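You operate a simulated robot arm through the tools that you are given. There is no shell and no other tool. Be economical: measure what you need, move in short steps, check, and stop when the job is done.

The job below is to be done with a simulated robot arm. You get a single attempt, and the scene is never put back.

TASK
Slide the yellow funnel along the sawhorse table until it stands next to the peg jar with the blue lid.

Only the result counts: the job must be done as asked and must still hold three seconds after the hand-in. Knocking over, shifting, dropping, spilling or breaking anything else fails it. A push-on lid holds only when it is set on centred and level and pressed home; a screw cap is set on level and turned clockwise until tight.

THE ROBOT
A 5-joint arm with a two-finger parallel gripper, fixed in place. Base frame: the origin is at the foot of the arm, x ahead of it, y to its left, z up; the work surface is at about z = 0. Readings come in cm, degrees, newtons and seconds.
With the tool pointing down near the work surface it reaches from about 26 to 68 cm from the base axis. Its first joint turns from -66.0 to 66.0 degrees. The tool tilts only in the upright plane through the base axis and itself; it spins freely about its own axis. Payload 2.9 kg.
The tool frame sits at the grasp point between the pads (the TCP): z along the fingers, y along the line on which they close. The tips reach 3 cm beyond it. The gripper opens to 11 cm. The fingers are 2 cm wide and 1 cm thick; the gripper's body (4.8 by 11.2 cm) begins 5.5 cm behind the TCP.
Orientation is that of the tool frame in the base frame, as a unit quaternion [x, y, z, w]. With the fingers straight down and closing along the base's y, the tool's x points along the base's -x, its y along +y and its z along -z.

THE INTERFACE
- The arm moves only by the tool play_rows. Its argument "commands" is a list that holds one entry, the list of rows, each a list of 7 numbers: the turn, a rotation vector about the tool's x, y, z in units of 120 degrees (1.0 is 120 degrees), then the shift along the tool's x, y, z in units of 150 mm (1.0 is 150 mm), then the closure in counts, from 0 (fully open) to 255 (shut). In form: [[[rx, ry, rz, tx, ty, tz, gripper], ...]]. A call has 1 to 8 rows; each row is the pose to reach, as a shift and turn from the pose commanded when the call began, along the tool's axes at that moment. A call with a number of a shift or a turn outside -1 to 1 is refused whole. Each row takes 0.2 s and may step no farther than 5 cm and 8.6 degrees from the row before; otherwise, or with a gripper value out of range, the whole call is refused. A pose out of reach is approached as far as the arm can. The call stops where the force on the tool passes 40 N (or 10 N more than at its start, if that is more) or the arm is blocked; 0.2 s more then pass. Each finger travels about 10.8 cm/s and halts on what it meets, pressing with about 36 N; the grip force reading is that of the motor and also rises with nothing between the fingers. The clock runs only during rows and for 0.2 s after the last one: add rows that repeat a pose to give the fingers time. It gives the time, the measured TCP pose, the force on the tool (base axes), the opening and the grip force at its end, in the units of the frame above (readings bear some noise).
- Cameras (640 x 400 px; columns grow to the right, rows downward): "scene" is fixed at [2.73, -46.55, 59.56]; the picture's right is [0.81, -0.58, 0.00], its down [-0.40, -0.56, -0.73] and it looks along [0.42, 0.59, -0.68] (base axes); focal length 326 px, centre (320, 200). "wrist" rides on the gripper at [-3.6, 0, -5.7] in the tool frame; the picture's right is [0.00, -1.00, 0.00], its down [0.97, 0.00, -0.24] and it looks along [0.24, 0.00, 0.97] (tool axes); focal length 218 px, centre (320, 200).
- snapshot(camera): a new picture of that camera. The clock stands still meanwhile.
- probe_pixels(camera, pixels): there is no depth. For up to 12 entries [column, row, z] of the newest picture of that camera ("zoom" is the newest enlarged one), the place [x, y] in the base frame at which the ray of that pixel passes the height z, good to about 0.2 cm, but the place of the scene camera against the robot may be out by one fixed shift of up to 1.8 cm in any direction. The clock stands still meanwhile.
- inspect(camera, box): a new picture of the part [left, top, right, bottom] of that camera's present view, enlarged. The clock stands still meanwhile.
- sign_off(): hands the job in; it is judged then, once.

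Work in short steps. Measure before you move; look again where a grasp or a placing could have gone wrong, and mend it. You have 60 turns and 20 pictures in all, those below and enlarged ones among them. Open the gripper and draw the arm clear of the work before you hand the job in, unless the task says otherwise; then end with one line.

The tools are called after "Request:" as name(argument=value, ...) on one line, values as JSON. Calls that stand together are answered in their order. play_rows: Moves the arm, as the interface text tells. Its arguments: {"type":"object","properties":{"commands":{"type":"array","items":{"type":"array","items":{"type":"array","items":{"type":"number"}}}}},"required":["commands"]} The other tools are called the same way: snapshot (camera) takes a picture; probe_pixels (camera, pixels) gives the place at which the rays of pixels pass given heights; inspect (camera, box) takes an enlarged picture of a part of a camera's view; sign_off () hands the job in.

At the start:

```text
time_s: 0.0
tcp_pos: [40.92, -14.5, 23.57]
ee_rot: [0.001, 1.0, 0.0, 0.0]
wrist_force: [1.2, -0.2, 0.1]
gripper_width: 11.03
grasp_force: 0.1
```

scene: 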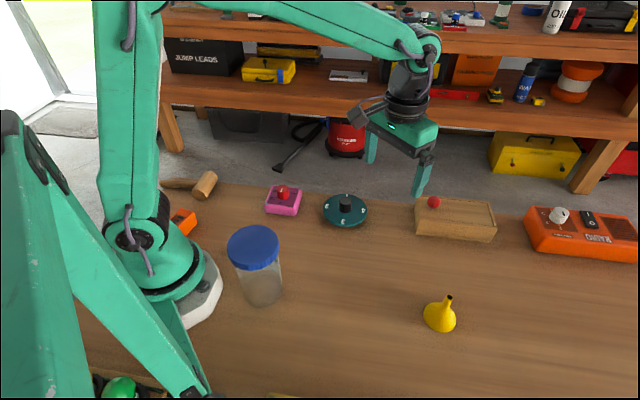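
wrist: 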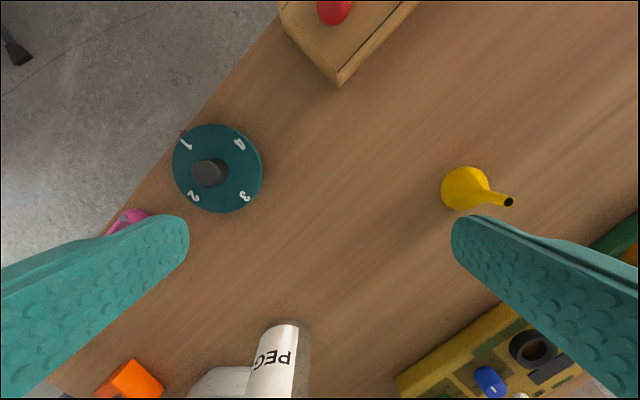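

The funnel stands mouth-down at scene (440,318), wrist about (465,188); the jar is at scene (260,295). I measure both, from both cameras.

Request:
probe_pixels(camera="scene", pixels=[[424, 318, 0], [456, 320, 0], [440, 331, 0], [449, 297, 6], [244, 296, 0], [282, 290, 0], [264, 306, 0], [254, 247, 14], [228, 250, 14], [279, 245, 14], [254, 226, 14], [254, 270, 14]])

Request:
probe_pixels(camera="wrist", pixels=[[442, 188, 0], [465, 167, 0], [460, 210, 0], [508, 202, 6], [508, 202, 7], [270, 395, 14], [300, 325, 0], [275, 325, 0], [400, 380, 0], [530, 290, 0], [600, 240, 0], [465, 188, 0]])

Request:
inspect(camera="scene", box=[200, 210, 480, 385])

```text
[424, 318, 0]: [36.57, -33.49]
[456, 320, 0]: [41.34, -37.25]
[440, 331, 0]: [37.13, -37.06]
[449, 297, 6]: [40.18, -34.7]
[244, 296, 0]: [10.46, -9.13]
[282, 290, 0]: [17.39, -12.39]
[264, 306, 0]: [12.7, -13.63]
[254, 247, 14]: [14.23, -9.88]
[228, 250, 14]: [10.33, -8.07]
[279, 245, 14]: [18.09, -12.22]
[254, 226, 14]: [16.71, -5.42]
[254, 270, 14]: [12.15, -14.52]
```

```text
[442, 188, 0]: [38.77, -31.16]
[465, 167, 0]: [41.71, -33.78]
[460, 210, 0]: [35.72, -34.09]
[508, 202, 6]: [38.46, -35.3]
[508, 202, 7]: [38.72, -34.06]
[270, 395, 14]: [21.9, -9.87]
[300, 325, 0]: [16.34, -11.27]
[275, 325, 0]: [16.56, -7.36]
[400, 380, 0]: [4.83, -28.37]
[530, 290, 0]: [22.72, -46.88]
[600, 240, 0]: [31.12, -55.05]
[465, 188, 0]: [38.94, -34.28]
```

```text
2.29 times, centred on (340, 298) of scene
```

zoom: 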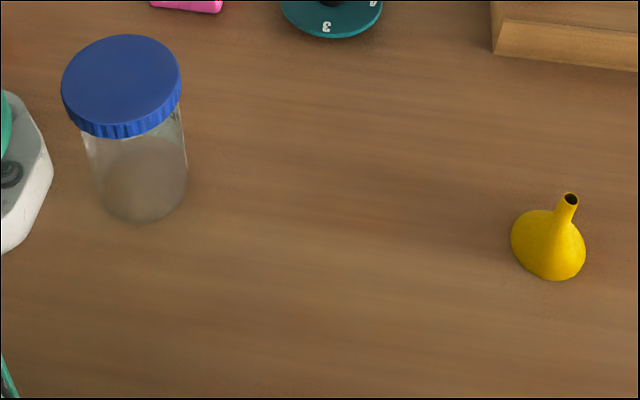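

Wrist: funnel base centre about (38.7,-34.2), radius 3, spout top about z=7. Jar (scene, corrected by the funnel shift) about (14.8,-9.8). I move at height towards the funnel, turning the tool so the fingers close tangentially (41.5° about tool z).

Request:
play_rows(commands=[[[0, 0, 0.0692, 0.03, -0.196, 0, 0], [0, 0, 0.1384, 0.06, -0.392, 0, 0], [0, 0, 0.2076, 0.09, -0.588, 0, 0], [0, 0, 0.2768, 0.12, -0.784, 0, 0], [0, 0, 0.346, 0.147, -0.98, 0, 0], [0, 0, 0.346, 0.147, -0.98, 0, 0]]])

```text
time_s: 1.4
tcp_pos: [38.63, -29.21, 23.62]
ee_rot: [0.355, 0.935, 0.0, 0.0]
wrist_force: [0.3, -0.5, 0.1]
gripper_width: 11.0
grasp_force: 0.1
```

I finish the lateral move to over the funnel and descend to about z=15 to look.

Request:
play_rows(commands=[[[0, 0, 0, -0.11, -0.124, 0, 0], [0, 0, 0, -0.225, -0.247, 0, 0], [0, 0, 0, -0.225, -0.247, 0.28, 0], [0, 0, 0, -0.225, -0.247, 0.53, 0], [0, 0, 0, -0.225, -0.247, 0.53, 0]]])

Request:
snapshot(camera="wrist")

```text
time_s: 2.6
tcp_pos: [38.74, -34.02, 15.49]
ee_rot: [0.354, 0.935, 0.0, 0.0]
wrist_force: [-0.3, 0.0, -0.1]
gripper_width: 10.97
grasp_force: 0.1
```

```text
16 pictures are left
```

wrist: 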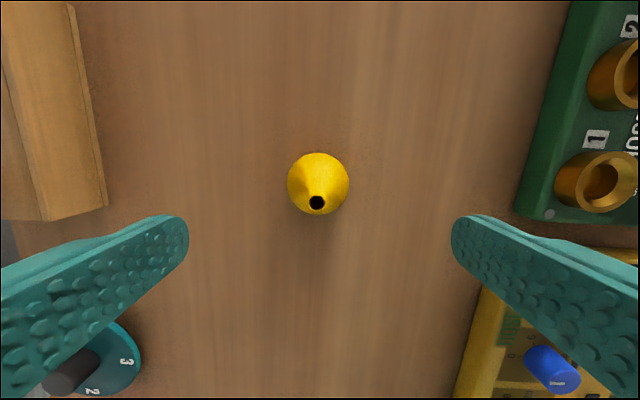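

The funnel is centred between the fingers at (318,185). I check its radial place and that nothing is beneath the fingers.

Request:
probe_pixels(camera="wrist", pixels=[[318, 153, 0], [288, 184, 0], [349, 184, 0], [317, 203, 7], [317, 203, 6], [105, 205, 3], [515, 218, 3], [515, 218, 0], [460, 395, 0], [485, 285, 3], [120, 330, 0]])

```text
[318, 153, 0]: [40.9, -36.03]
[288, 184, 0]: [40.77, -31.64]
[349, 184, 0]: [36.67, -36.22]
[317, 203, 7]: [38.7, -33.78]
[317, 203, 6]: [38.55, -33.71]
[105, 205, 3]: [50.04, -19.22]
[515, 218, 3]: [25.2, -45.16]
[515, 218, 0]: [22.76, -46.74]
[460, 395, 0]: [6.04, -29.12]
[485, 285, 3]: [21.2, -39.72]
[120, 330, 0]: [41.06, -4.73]
```

Funnel centre is (38.7,-33.9), the TCP matches. I descend to z≈3.5 (tips ~0.5 above the table).

Request:
play_rows(commands=[[[0, 0, 0, 0, 0, 0.2, 0], [0, 0, 0, 0, 0, 0.4, 0], [0, 0, 0, 0, 0, 0.6, 0], [0, 0, 0, 0, 0, 0.72, 0], [0, 0, 0, 0, 0, 0.8, 0], [0, 0, 0, 0, 0, 0.8, 0]]])

```text
time_s: 4.0
tcp_pos: [38.68, -34.26, 3.48]
ee_rot: [0.355, 0.935, 0.0, -0.001]
wrist_force: [-0.2, -0.1, 1.0]
gripper_width: 11.01
grasp_force: 0.0
```

Now I close, gradually, to just under the funnel's 6 cm width.

Request:
play_rows(commands=[[[0, 0, 0, 0.012, 0.012, 0, 60], [0, 0, 0, 0.012, 0.012, 0, 90], [0, 0, 0, 0.012, 0.012, 0, 105], [0, 0, 0, 0.012, 0.012, 0, 115], [0, 0, 0, 0.012, 0.012, 0, 125], [0, 0, 0, 0.012, 0.012, 0, 130], [0, 0, 0, 0.012, 0.012, 0, 130]]])

Request:
snapshot(camera="wrist")

```text
time_s: 5.6
tcp_pos: [38.75, -34.02, 3.58]
ee_rot: [0.355, 0.935, 0.0, 0.0]
wrist_force: [-0.2, -0.1, 0.0]
gripper_width: 5.36
grasp_force: 0.1
```

```text
15 pictures are left
```

wrist: 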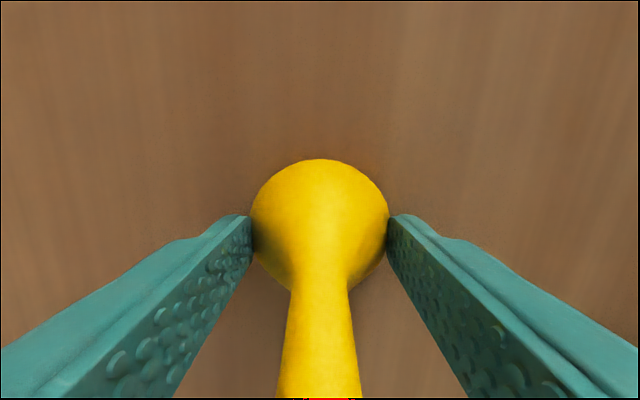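

Fingers are at the cone sides but not yet pressing (0.1 N). I close a little further until contact.

Request:
play_rows(commands=[[[0, 0, 0, 0, 0, 0, 136], [0, 0, 0, 0, 0, 0, 142], [0, 0, 0, 0, 0, 0, 148], [0, 0, 0, 0, 0, 0, 148]]])

```text
time_s: 6.6
tcp_pos: [38.73, -34.29, 3.59]
ee_rot: [0.354, 0.935, 0.0, 0.001]
wrist_force: [-1.2, 0.5, 12.0]
gripper_width: 4.91
grasp_force: 35.9
```

Contact at 4.9 cm. I drag a short test of 3 cm inward along tool x.

Request:
play_rows(commands=[[[0, 0, 0, 0.03, 0, 0, 148], [0, 0, 0, 0.08, 0, 0, 148], [0, 0, 0, 0.14, 0, 0, 148], [0, 0, 0, 0.2, 0, 0, 148]]])

Request:
snapshot(camera="wrist")

```text
time_s: 7.6
tcp_pos: [36.64, -32.09, 3.56]
ee_rot: [0.354, 0.935, -0.001, 0.001]
wrist_force: [4.7, -4.3, 13.7]
gripper_width: 4.88
grasp_force: 36.1
```

```text
14 pictures are left
```

wrist: 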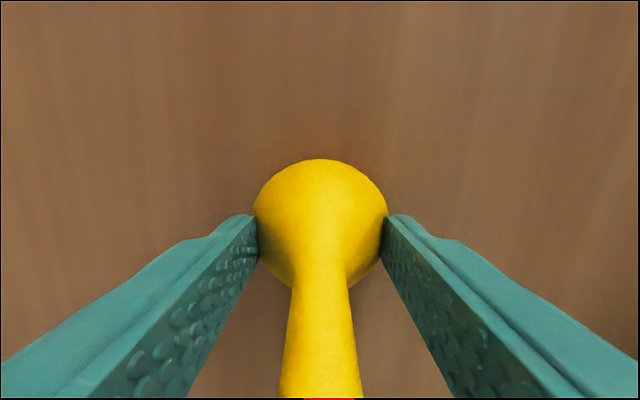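

The funnel travels with the fingers, drag 6 N. I go on inward 14 cm.

Request:
play_rows(commands=[[[0, 0, 0, 0.1, 0, 0, 148], [0, 0, 0, 0.22, 0, 0, 148], [0, 0, 0, 0.35, 0, 0, 148], [0, 0, 0, 0.48, 0, 0, 148], [0, 0, 0, 0.61, 0, 0, 148], [0, 0, 0, 0.74, 0, 0, 148], [0, 0, 0, 0.85, 0, 0, 148], [0, 0, 0, 0.93, 0, 0, 148]]])

Request:
snapshot(camera="scene")

Request:
snapshot(camera="wrist")

```text
time_s: 9.4
tcp_pos: [26.0, -22.75, 3.52]
ee_rot: [0.354, 0.935, 0.0, -0.002]
wrist_force: [-0.2, 0.2, -0.7]
gripper_width: 4.61
grasp_force: 0.1
```

```text
13 pictures are left
```

scene: 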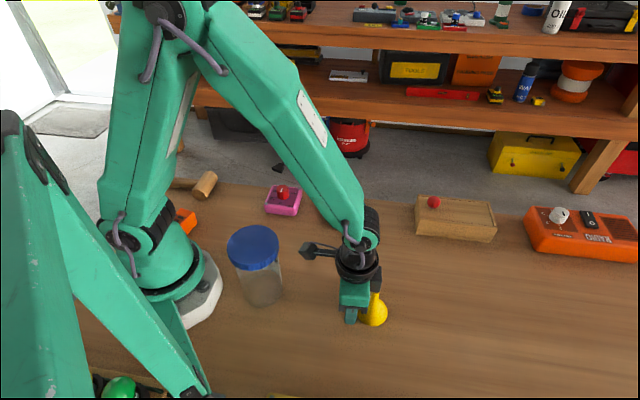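

```text
12 pictures are left
```

wrist: 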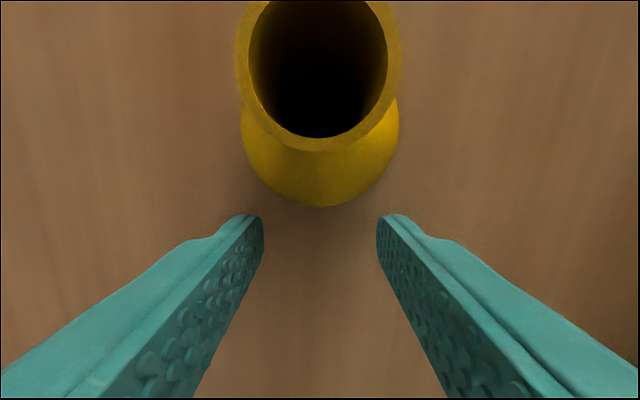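

The fingers slipped off the cone; the funnel stands upright just behind them, at (372,315) in scene. I lift straight up, and will then push from behind with the two fingertips a little apart as a cradle.

Request:
play_rows(commands=[[[0, 0, 0, 0.02, 0, -0.2, 148], [0, 0, 0, 0.02, 0, -0.45, 148], [0, 0, 0, 0, 0, -0.7, 148], [0, 0, 0, 0, 0, -0.9, 148], [0, 0, 0, 0, 0, -0.9, 148]]])

Request:
snapshot(camera="wrist")

```text
time_s: 10.6
tcp_pos: [25.97, -22.79, 17.07]
ee_rot: [0.354, 0.935, 0.0, 0.0]
wrist_force: [0.5, 0.0, -0.3]
gripper_width: 4.66
grasp_force: 0.0
```

```text
11 pictures are left
```

wrist: 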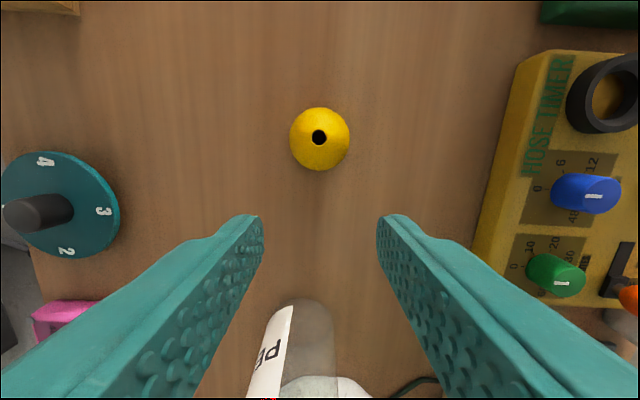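

The funnel is upright at (320,138); the jar's near base edge shows at (305,298). I probe both.

Request:
probe_pixels(camera="wrist", pixels=[[320, 108, 0], [290, 138, 0], [350, 140, 0], [320, 170, 0], [319, 137, 7], [318, 297, 0], [337, 320, 0], [280, 305, 0], [490, 230, 0], [115, 210, 0]])

Request:
inspect(camera="wrist", box=[220, 270, 400, 400])

```text
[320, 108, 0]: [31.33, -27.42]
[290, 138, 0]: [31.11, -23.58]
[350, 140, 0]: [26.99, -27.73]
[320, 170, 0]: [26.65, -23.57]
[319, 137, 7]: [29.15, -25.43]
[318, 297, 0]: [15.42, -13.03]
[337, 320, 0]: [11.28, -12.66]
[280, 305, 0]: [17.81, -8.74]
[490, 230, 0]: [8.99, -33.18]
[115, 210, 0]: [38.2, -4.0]
```

```text
3.08 times, centred on (310, 335) of wrist
```

zoom: 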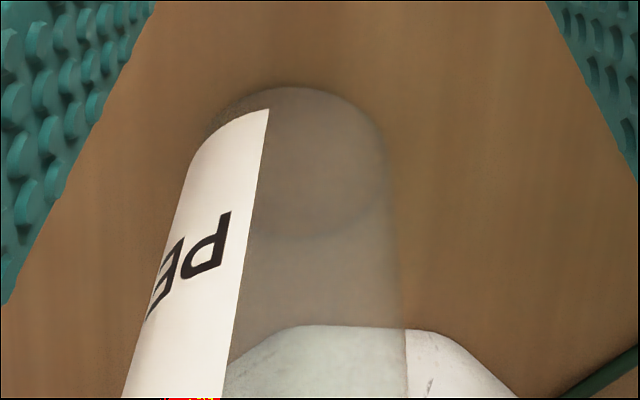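

Probe the jar base outline in the enlarged picture.

Request:
probe_pixels(camera="zoom", pixels=[[295, 87, 0], [195, 155, 0], [385, 165, 0], [310, 238, 0], [290, 162, 0]])

```text
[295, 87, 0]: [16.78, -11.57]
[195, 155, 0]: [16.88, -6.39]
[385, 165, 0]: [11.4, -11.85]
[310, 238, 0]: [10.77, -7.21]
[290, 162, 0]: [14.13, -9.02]
```

Jar base centre about (14.0,-9.2), radius 3.9; funnel (29.1,-25.5), r 3. Goal for funnel ≈ (20,-15.7) (gap ~2 cm). I move over the funnel to behind it, turning 5.8° to align with the push line, gripper to 3.5 cm.

Request:
play_rows(commands=[[[0, 0, 0.012, -0.15, -0.008, 0, 174], [0, 0, 0.024, -0.35, -0.016, 0, 174], [0, 0, 0.036, -0.5, -0.024, 0, 174], [0, 0, 0.048, -0.609, -0.031, 0, 174], [0, 0, 0.048, -0.609, -0.031, 0, 174]]])

Request:
snapshot(camera="wrist")

```text
time_s: 11.8
tcp_pos: [32.53, -29.33, 16.97]
ee_rot: [0.401, 0.916, 0.0, 0.0]
wrist_force: [-0.5, -0.4, 0.0]
gripper_width: 3.49
grasp_force: 0.1
```

```text
9 pictures are left
```

wrist: 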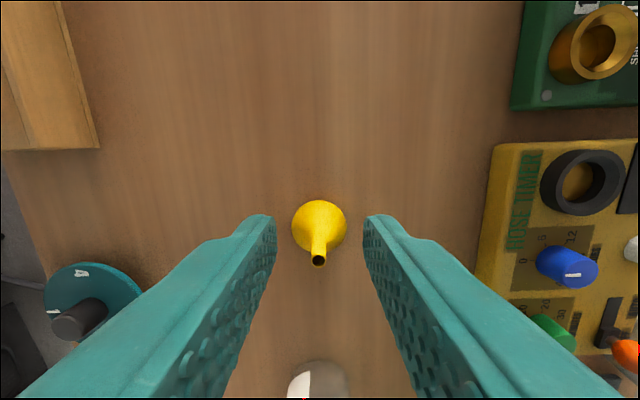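

Funnel is laterally centred (319,228), 5 cm ahead of the TCP. I descend behind it.

Request:
play_rows(commands=[[[0, 0, 0, -0.03, 0, 0.25, 174], [0, 0, 0, -0.03, 0, 0.5, 174], [0, 0, 0, -0.03, 0, 0.72, 174], [0, 0, 0, -0.03, 0, 0.85, 174], [0, 0, 0, -0.03, 0, 0.9, 174], [0, 0, 0, -0.03, 0, 0.9, 174]]])

Request:
snapshot(camera="wrist")

```text
time_s: 13.2
tcp_pos: [32.67, -29.37, 3.57]
ee_rot: [0.401, 0.916, 0.0, 0.0]
wrist_force: [-0.5, -0.9, 0.8]
gripper_width: 3.5
grasp_force: 0.0
```

```text
8 pictures are left
```

wrist: 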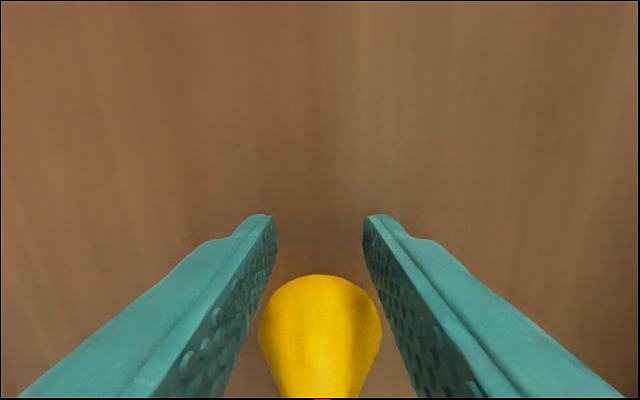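

The funnel sits just ahead, between the fingertips. I push slowly 7 cm first.

Request:
play_rows(commands=[[[0, 0, 0, 0.06, 0, 0, 174], [0, 0, 0, 0.12, 0, 0, 174], [0, 0, 0, 0.18, 0, 0, 174], [0, 0, 0, 0.24, 0, 0, 174], [0, 0, 0, 0.3, 0, 0, 174], [0, 0, 0, 0.36, 0, 0, 174], [0, 0, 0, 0.42, 0, 0, 174], [0, 0, 0, 0.47, 0, 0, 174]]])

Request:
snapshot(camera="wrist")

```text
time_s: 15.0
tcp_pos: [27.98, -24.34, 3.48]
ee_rot: [0.402, 0.916, 0.0, -0.001]
wrist_force: [0.3, -0.1, 0.1]
gripper_width: 3.5
grasp_force: 0.1
```

```text
7 pictures are left
```

wrist: 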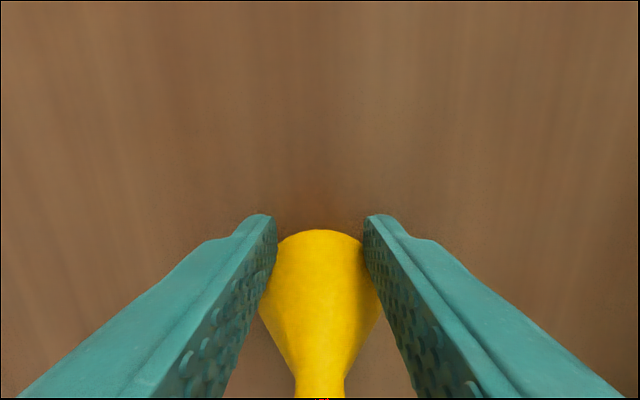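

The funnel rests in the cradle, its centre ~3 cm ahead of the TCP, so at about (25.9,-22.1). I push a further 7 cm and look.

Request:
play_rows(commands=[[[0, 0, 0, 0.05, 0, 0, 174], [0, 0, 0, 0.11, 0, 0, 174], [0, 0, 0, 0.17, 0, 0, 174], [0, 0, 0, 0.23, 0, 0, 174], [0, 0, 0, 0.29, 0, 0, 174], [0, 0, 0, 0.35, 0, 0, 174], [0, 0, 0, 0.41, 0, 0, 174], [0, 0, 0, 0.46, 0, 0, 174]]])

Request:
inspect(camera="scene", box=[180, 190, 440, 352])

```text
time_s: 16.8
tcp_pos: [23.62, -19.3, 3.62]
ee_rot: [0.401, 0.916, 0.0, 0.0]
wrist_force: [1.5, -1.8, 3.9]
gripper_width: 3.5
grasp_force: 0.3
```

```text
2.46 times, centred on (310, 271) of scene
```

zoom: 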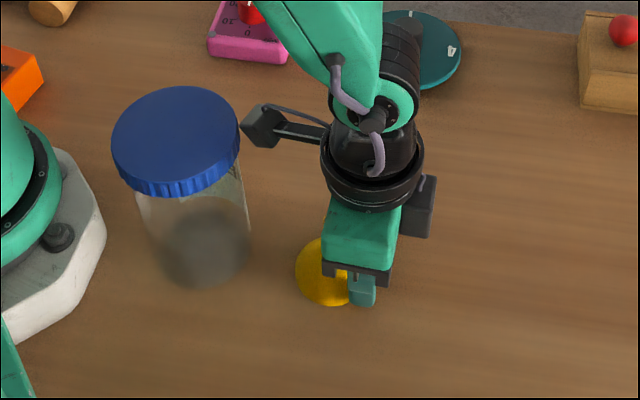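

Funnel is close to the jar and the gap is still roughly 2–3 cm wide. A knob on the wrist at zoom (262,127) points towards the lid; I probe its height via the flange at (372,160), and the lid.

Request:
probe_pixels(camera="zoom", pixels=[[372, 190, 16], [372, 190, 18], [372, 190, 20], [372, 160, 18], [372, 160, 21], [262, 127, 18], [262, 127, 21], [262, 127, 24], [175, 138, 14], [175, 138, 13], [295, 275, 0], [250, 250, 0]])

```text
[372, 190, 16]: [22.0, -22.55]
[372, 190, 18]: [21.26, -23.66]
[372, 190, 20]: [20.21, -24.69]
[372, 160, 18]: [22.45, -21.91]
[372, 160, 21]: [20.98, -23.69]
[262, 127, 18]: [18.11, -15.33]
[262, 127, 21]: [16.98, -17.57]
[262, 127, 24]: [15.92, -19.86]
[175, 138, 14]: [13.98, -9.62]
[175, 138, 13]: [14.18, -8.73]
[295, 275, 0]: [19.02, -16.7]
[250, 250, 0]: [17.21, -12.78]
```

Gap is still ~4 cm. The knob rides ~3 cm above lid level; for safety I tilt the tool 8° (top outward), which draws the knob away, and push a further ~2 cm.

Request:
play_rows(commands=[[[0.0046, 0.033, 0, 0, 0, 0, 174], [0.0093, 0.066, 0, 0, 0, 0, 174], [0.0093, 0.066, 0, 0.03, 0, 0, 174], [0.0093, 0.066, 0, 0.06, 0, 0, 174], [0.0093, 0.066, 0, 0.09, 0, 0, 174], [0.0093, 0.066, 0, 0.11, 0, 0, 174], [0.0093, 0.066, 0, 0.11, 0, 0, 174]]])

Request:
inspect(camera="scene", box=[180, 190, 440, 352])

```text
time_s: 18.4
tcp_pos: [22.33, -17.95, 3.63]
ee_rot: [0.4, 0.914, 0.018, -0.067]
wrist_force: [0.1, 0.8, 0.4]
gripper_width: 3.5
grasp_force: 0.1
```

```text
2.46 times, centred on (310, 271) of scene
```

zoom: 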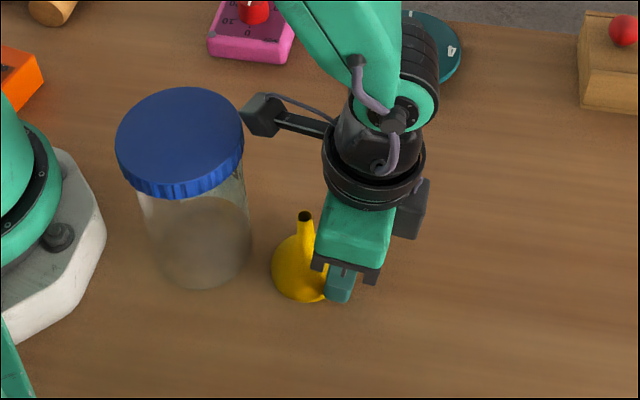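

The funnel stands upright with ~2 cm between it and the jar (zoom 252 to 272). I back off horizontally 4 cm and un-tilt, then lift.

Request:
play_rows(commands=[[[0, 0, 0, -0.08, 0, 0.0, 174], [0, 0, 0, -0.2, 0, 0.02, 174], [0, 0, 0, -0.35, 0, 0.03, 174], [0, 0, 0, -0.5, 0, -0.05, 174], [0, 0, 0, -0.62, 0, -0.25, 174], [0, 0, 0, -0.65, 0, -0.5, 174], [0, 0, 0, -0.7, 0, -0.8, 130], [0, 0, 0, -0.7, 0, -0.9, 60]]])

Request:
snapshot(camera="scene")

Request:
inspect(camera="scene", box=[200, 210, 480, 385])

```text
time_s: 19.0
tcp_pos: [23.93, -19.63, 3.14]
ee_rot: [0.399, 0.914, 0.021, -0.074]
wrist_force: [-1.1, 3.7, 7.2]
gripper_width: 3.58
grasp_force: 0.4
stopped in row 3: the force on the tool passed its limit (the readings are from after the stop); the commanded pose is now the measured one
```

```text
4 pictures are left
```

scene: 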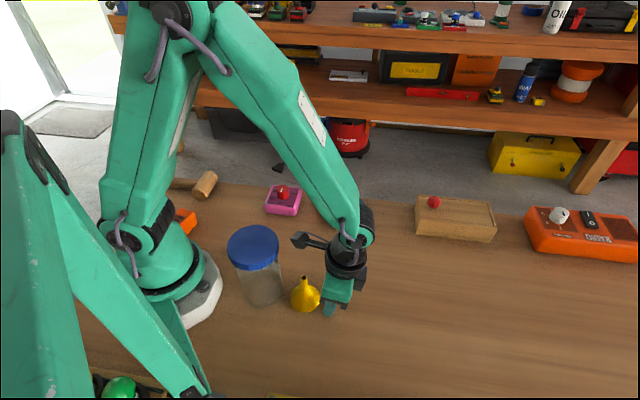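

```text
2.29 times, centred on (340, 298) of scene
```

zoom: 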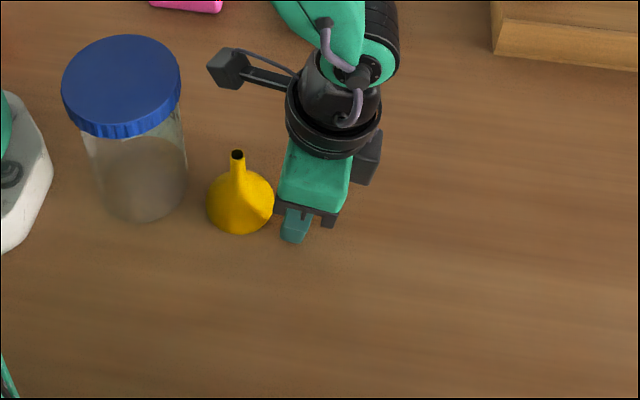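

My back-off dipped and the tips touched the table; the funnel stands untouched and the jar is exactly as at the start. I lift first, then draw back and open.

Request:
play_rows(commands=[[[0, 0, 0, -0.02, 0, -0.1, 174], [0, 0, 0, -0.15, 0, -0.3, 174], [0, 0, 0, -0.3, 0, -0.55, 174], [0, 0, 0, -0.4, 0, -0.8, 120], [0, 0, 0, -0.5, 0, -1.0, 60], [0, 0, 0, -0.6, 0, -1.0, 0], [0, 0, 0, -0.7, 0, -1.0, 0], [0, 0, 0, -0.7, 0, -1.0, 0]]])

Request:
snapshot(camera="scene")

Request:
inspect(camera="scene", box=[200, 210, 480, 385])

```text
time_s: 20.8
tcp_pos: [32.7, -28.75, 16.4]
ee_rot: [0.399, 0.914, 0.024, -0.074]
wrist_force: [-0.2, -0.1, -0.2]
gripper_width: 10.99
grasp_force: 0.2
```

```text
2 pictures are left
```

scene: 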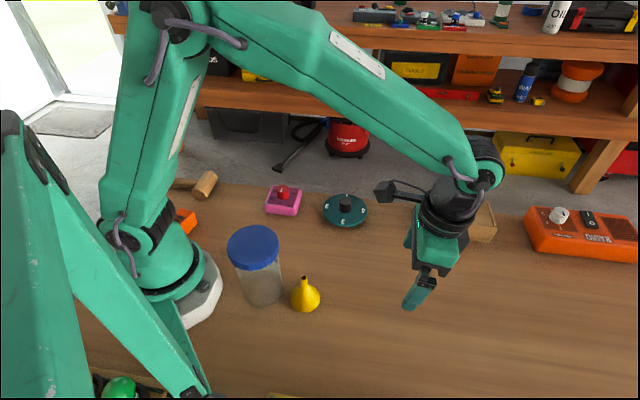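

```text
2.29 times, centred on (340, 298) of scene
```

zoom: 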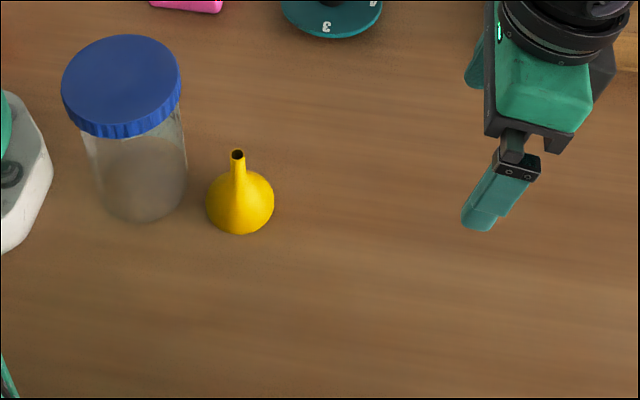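

The funnel stands upright at zoom (240,200), beside the jar at zoom (140,180). Nothing else has moved, the gripper is open and the arm is clear, so I hand in.

Request:
sign_off()

```text
The job is handed in.
```

The yellow funnel was slid along the table and now stands upright about 2 cm from the blue-lidded peg jar, which did not move.
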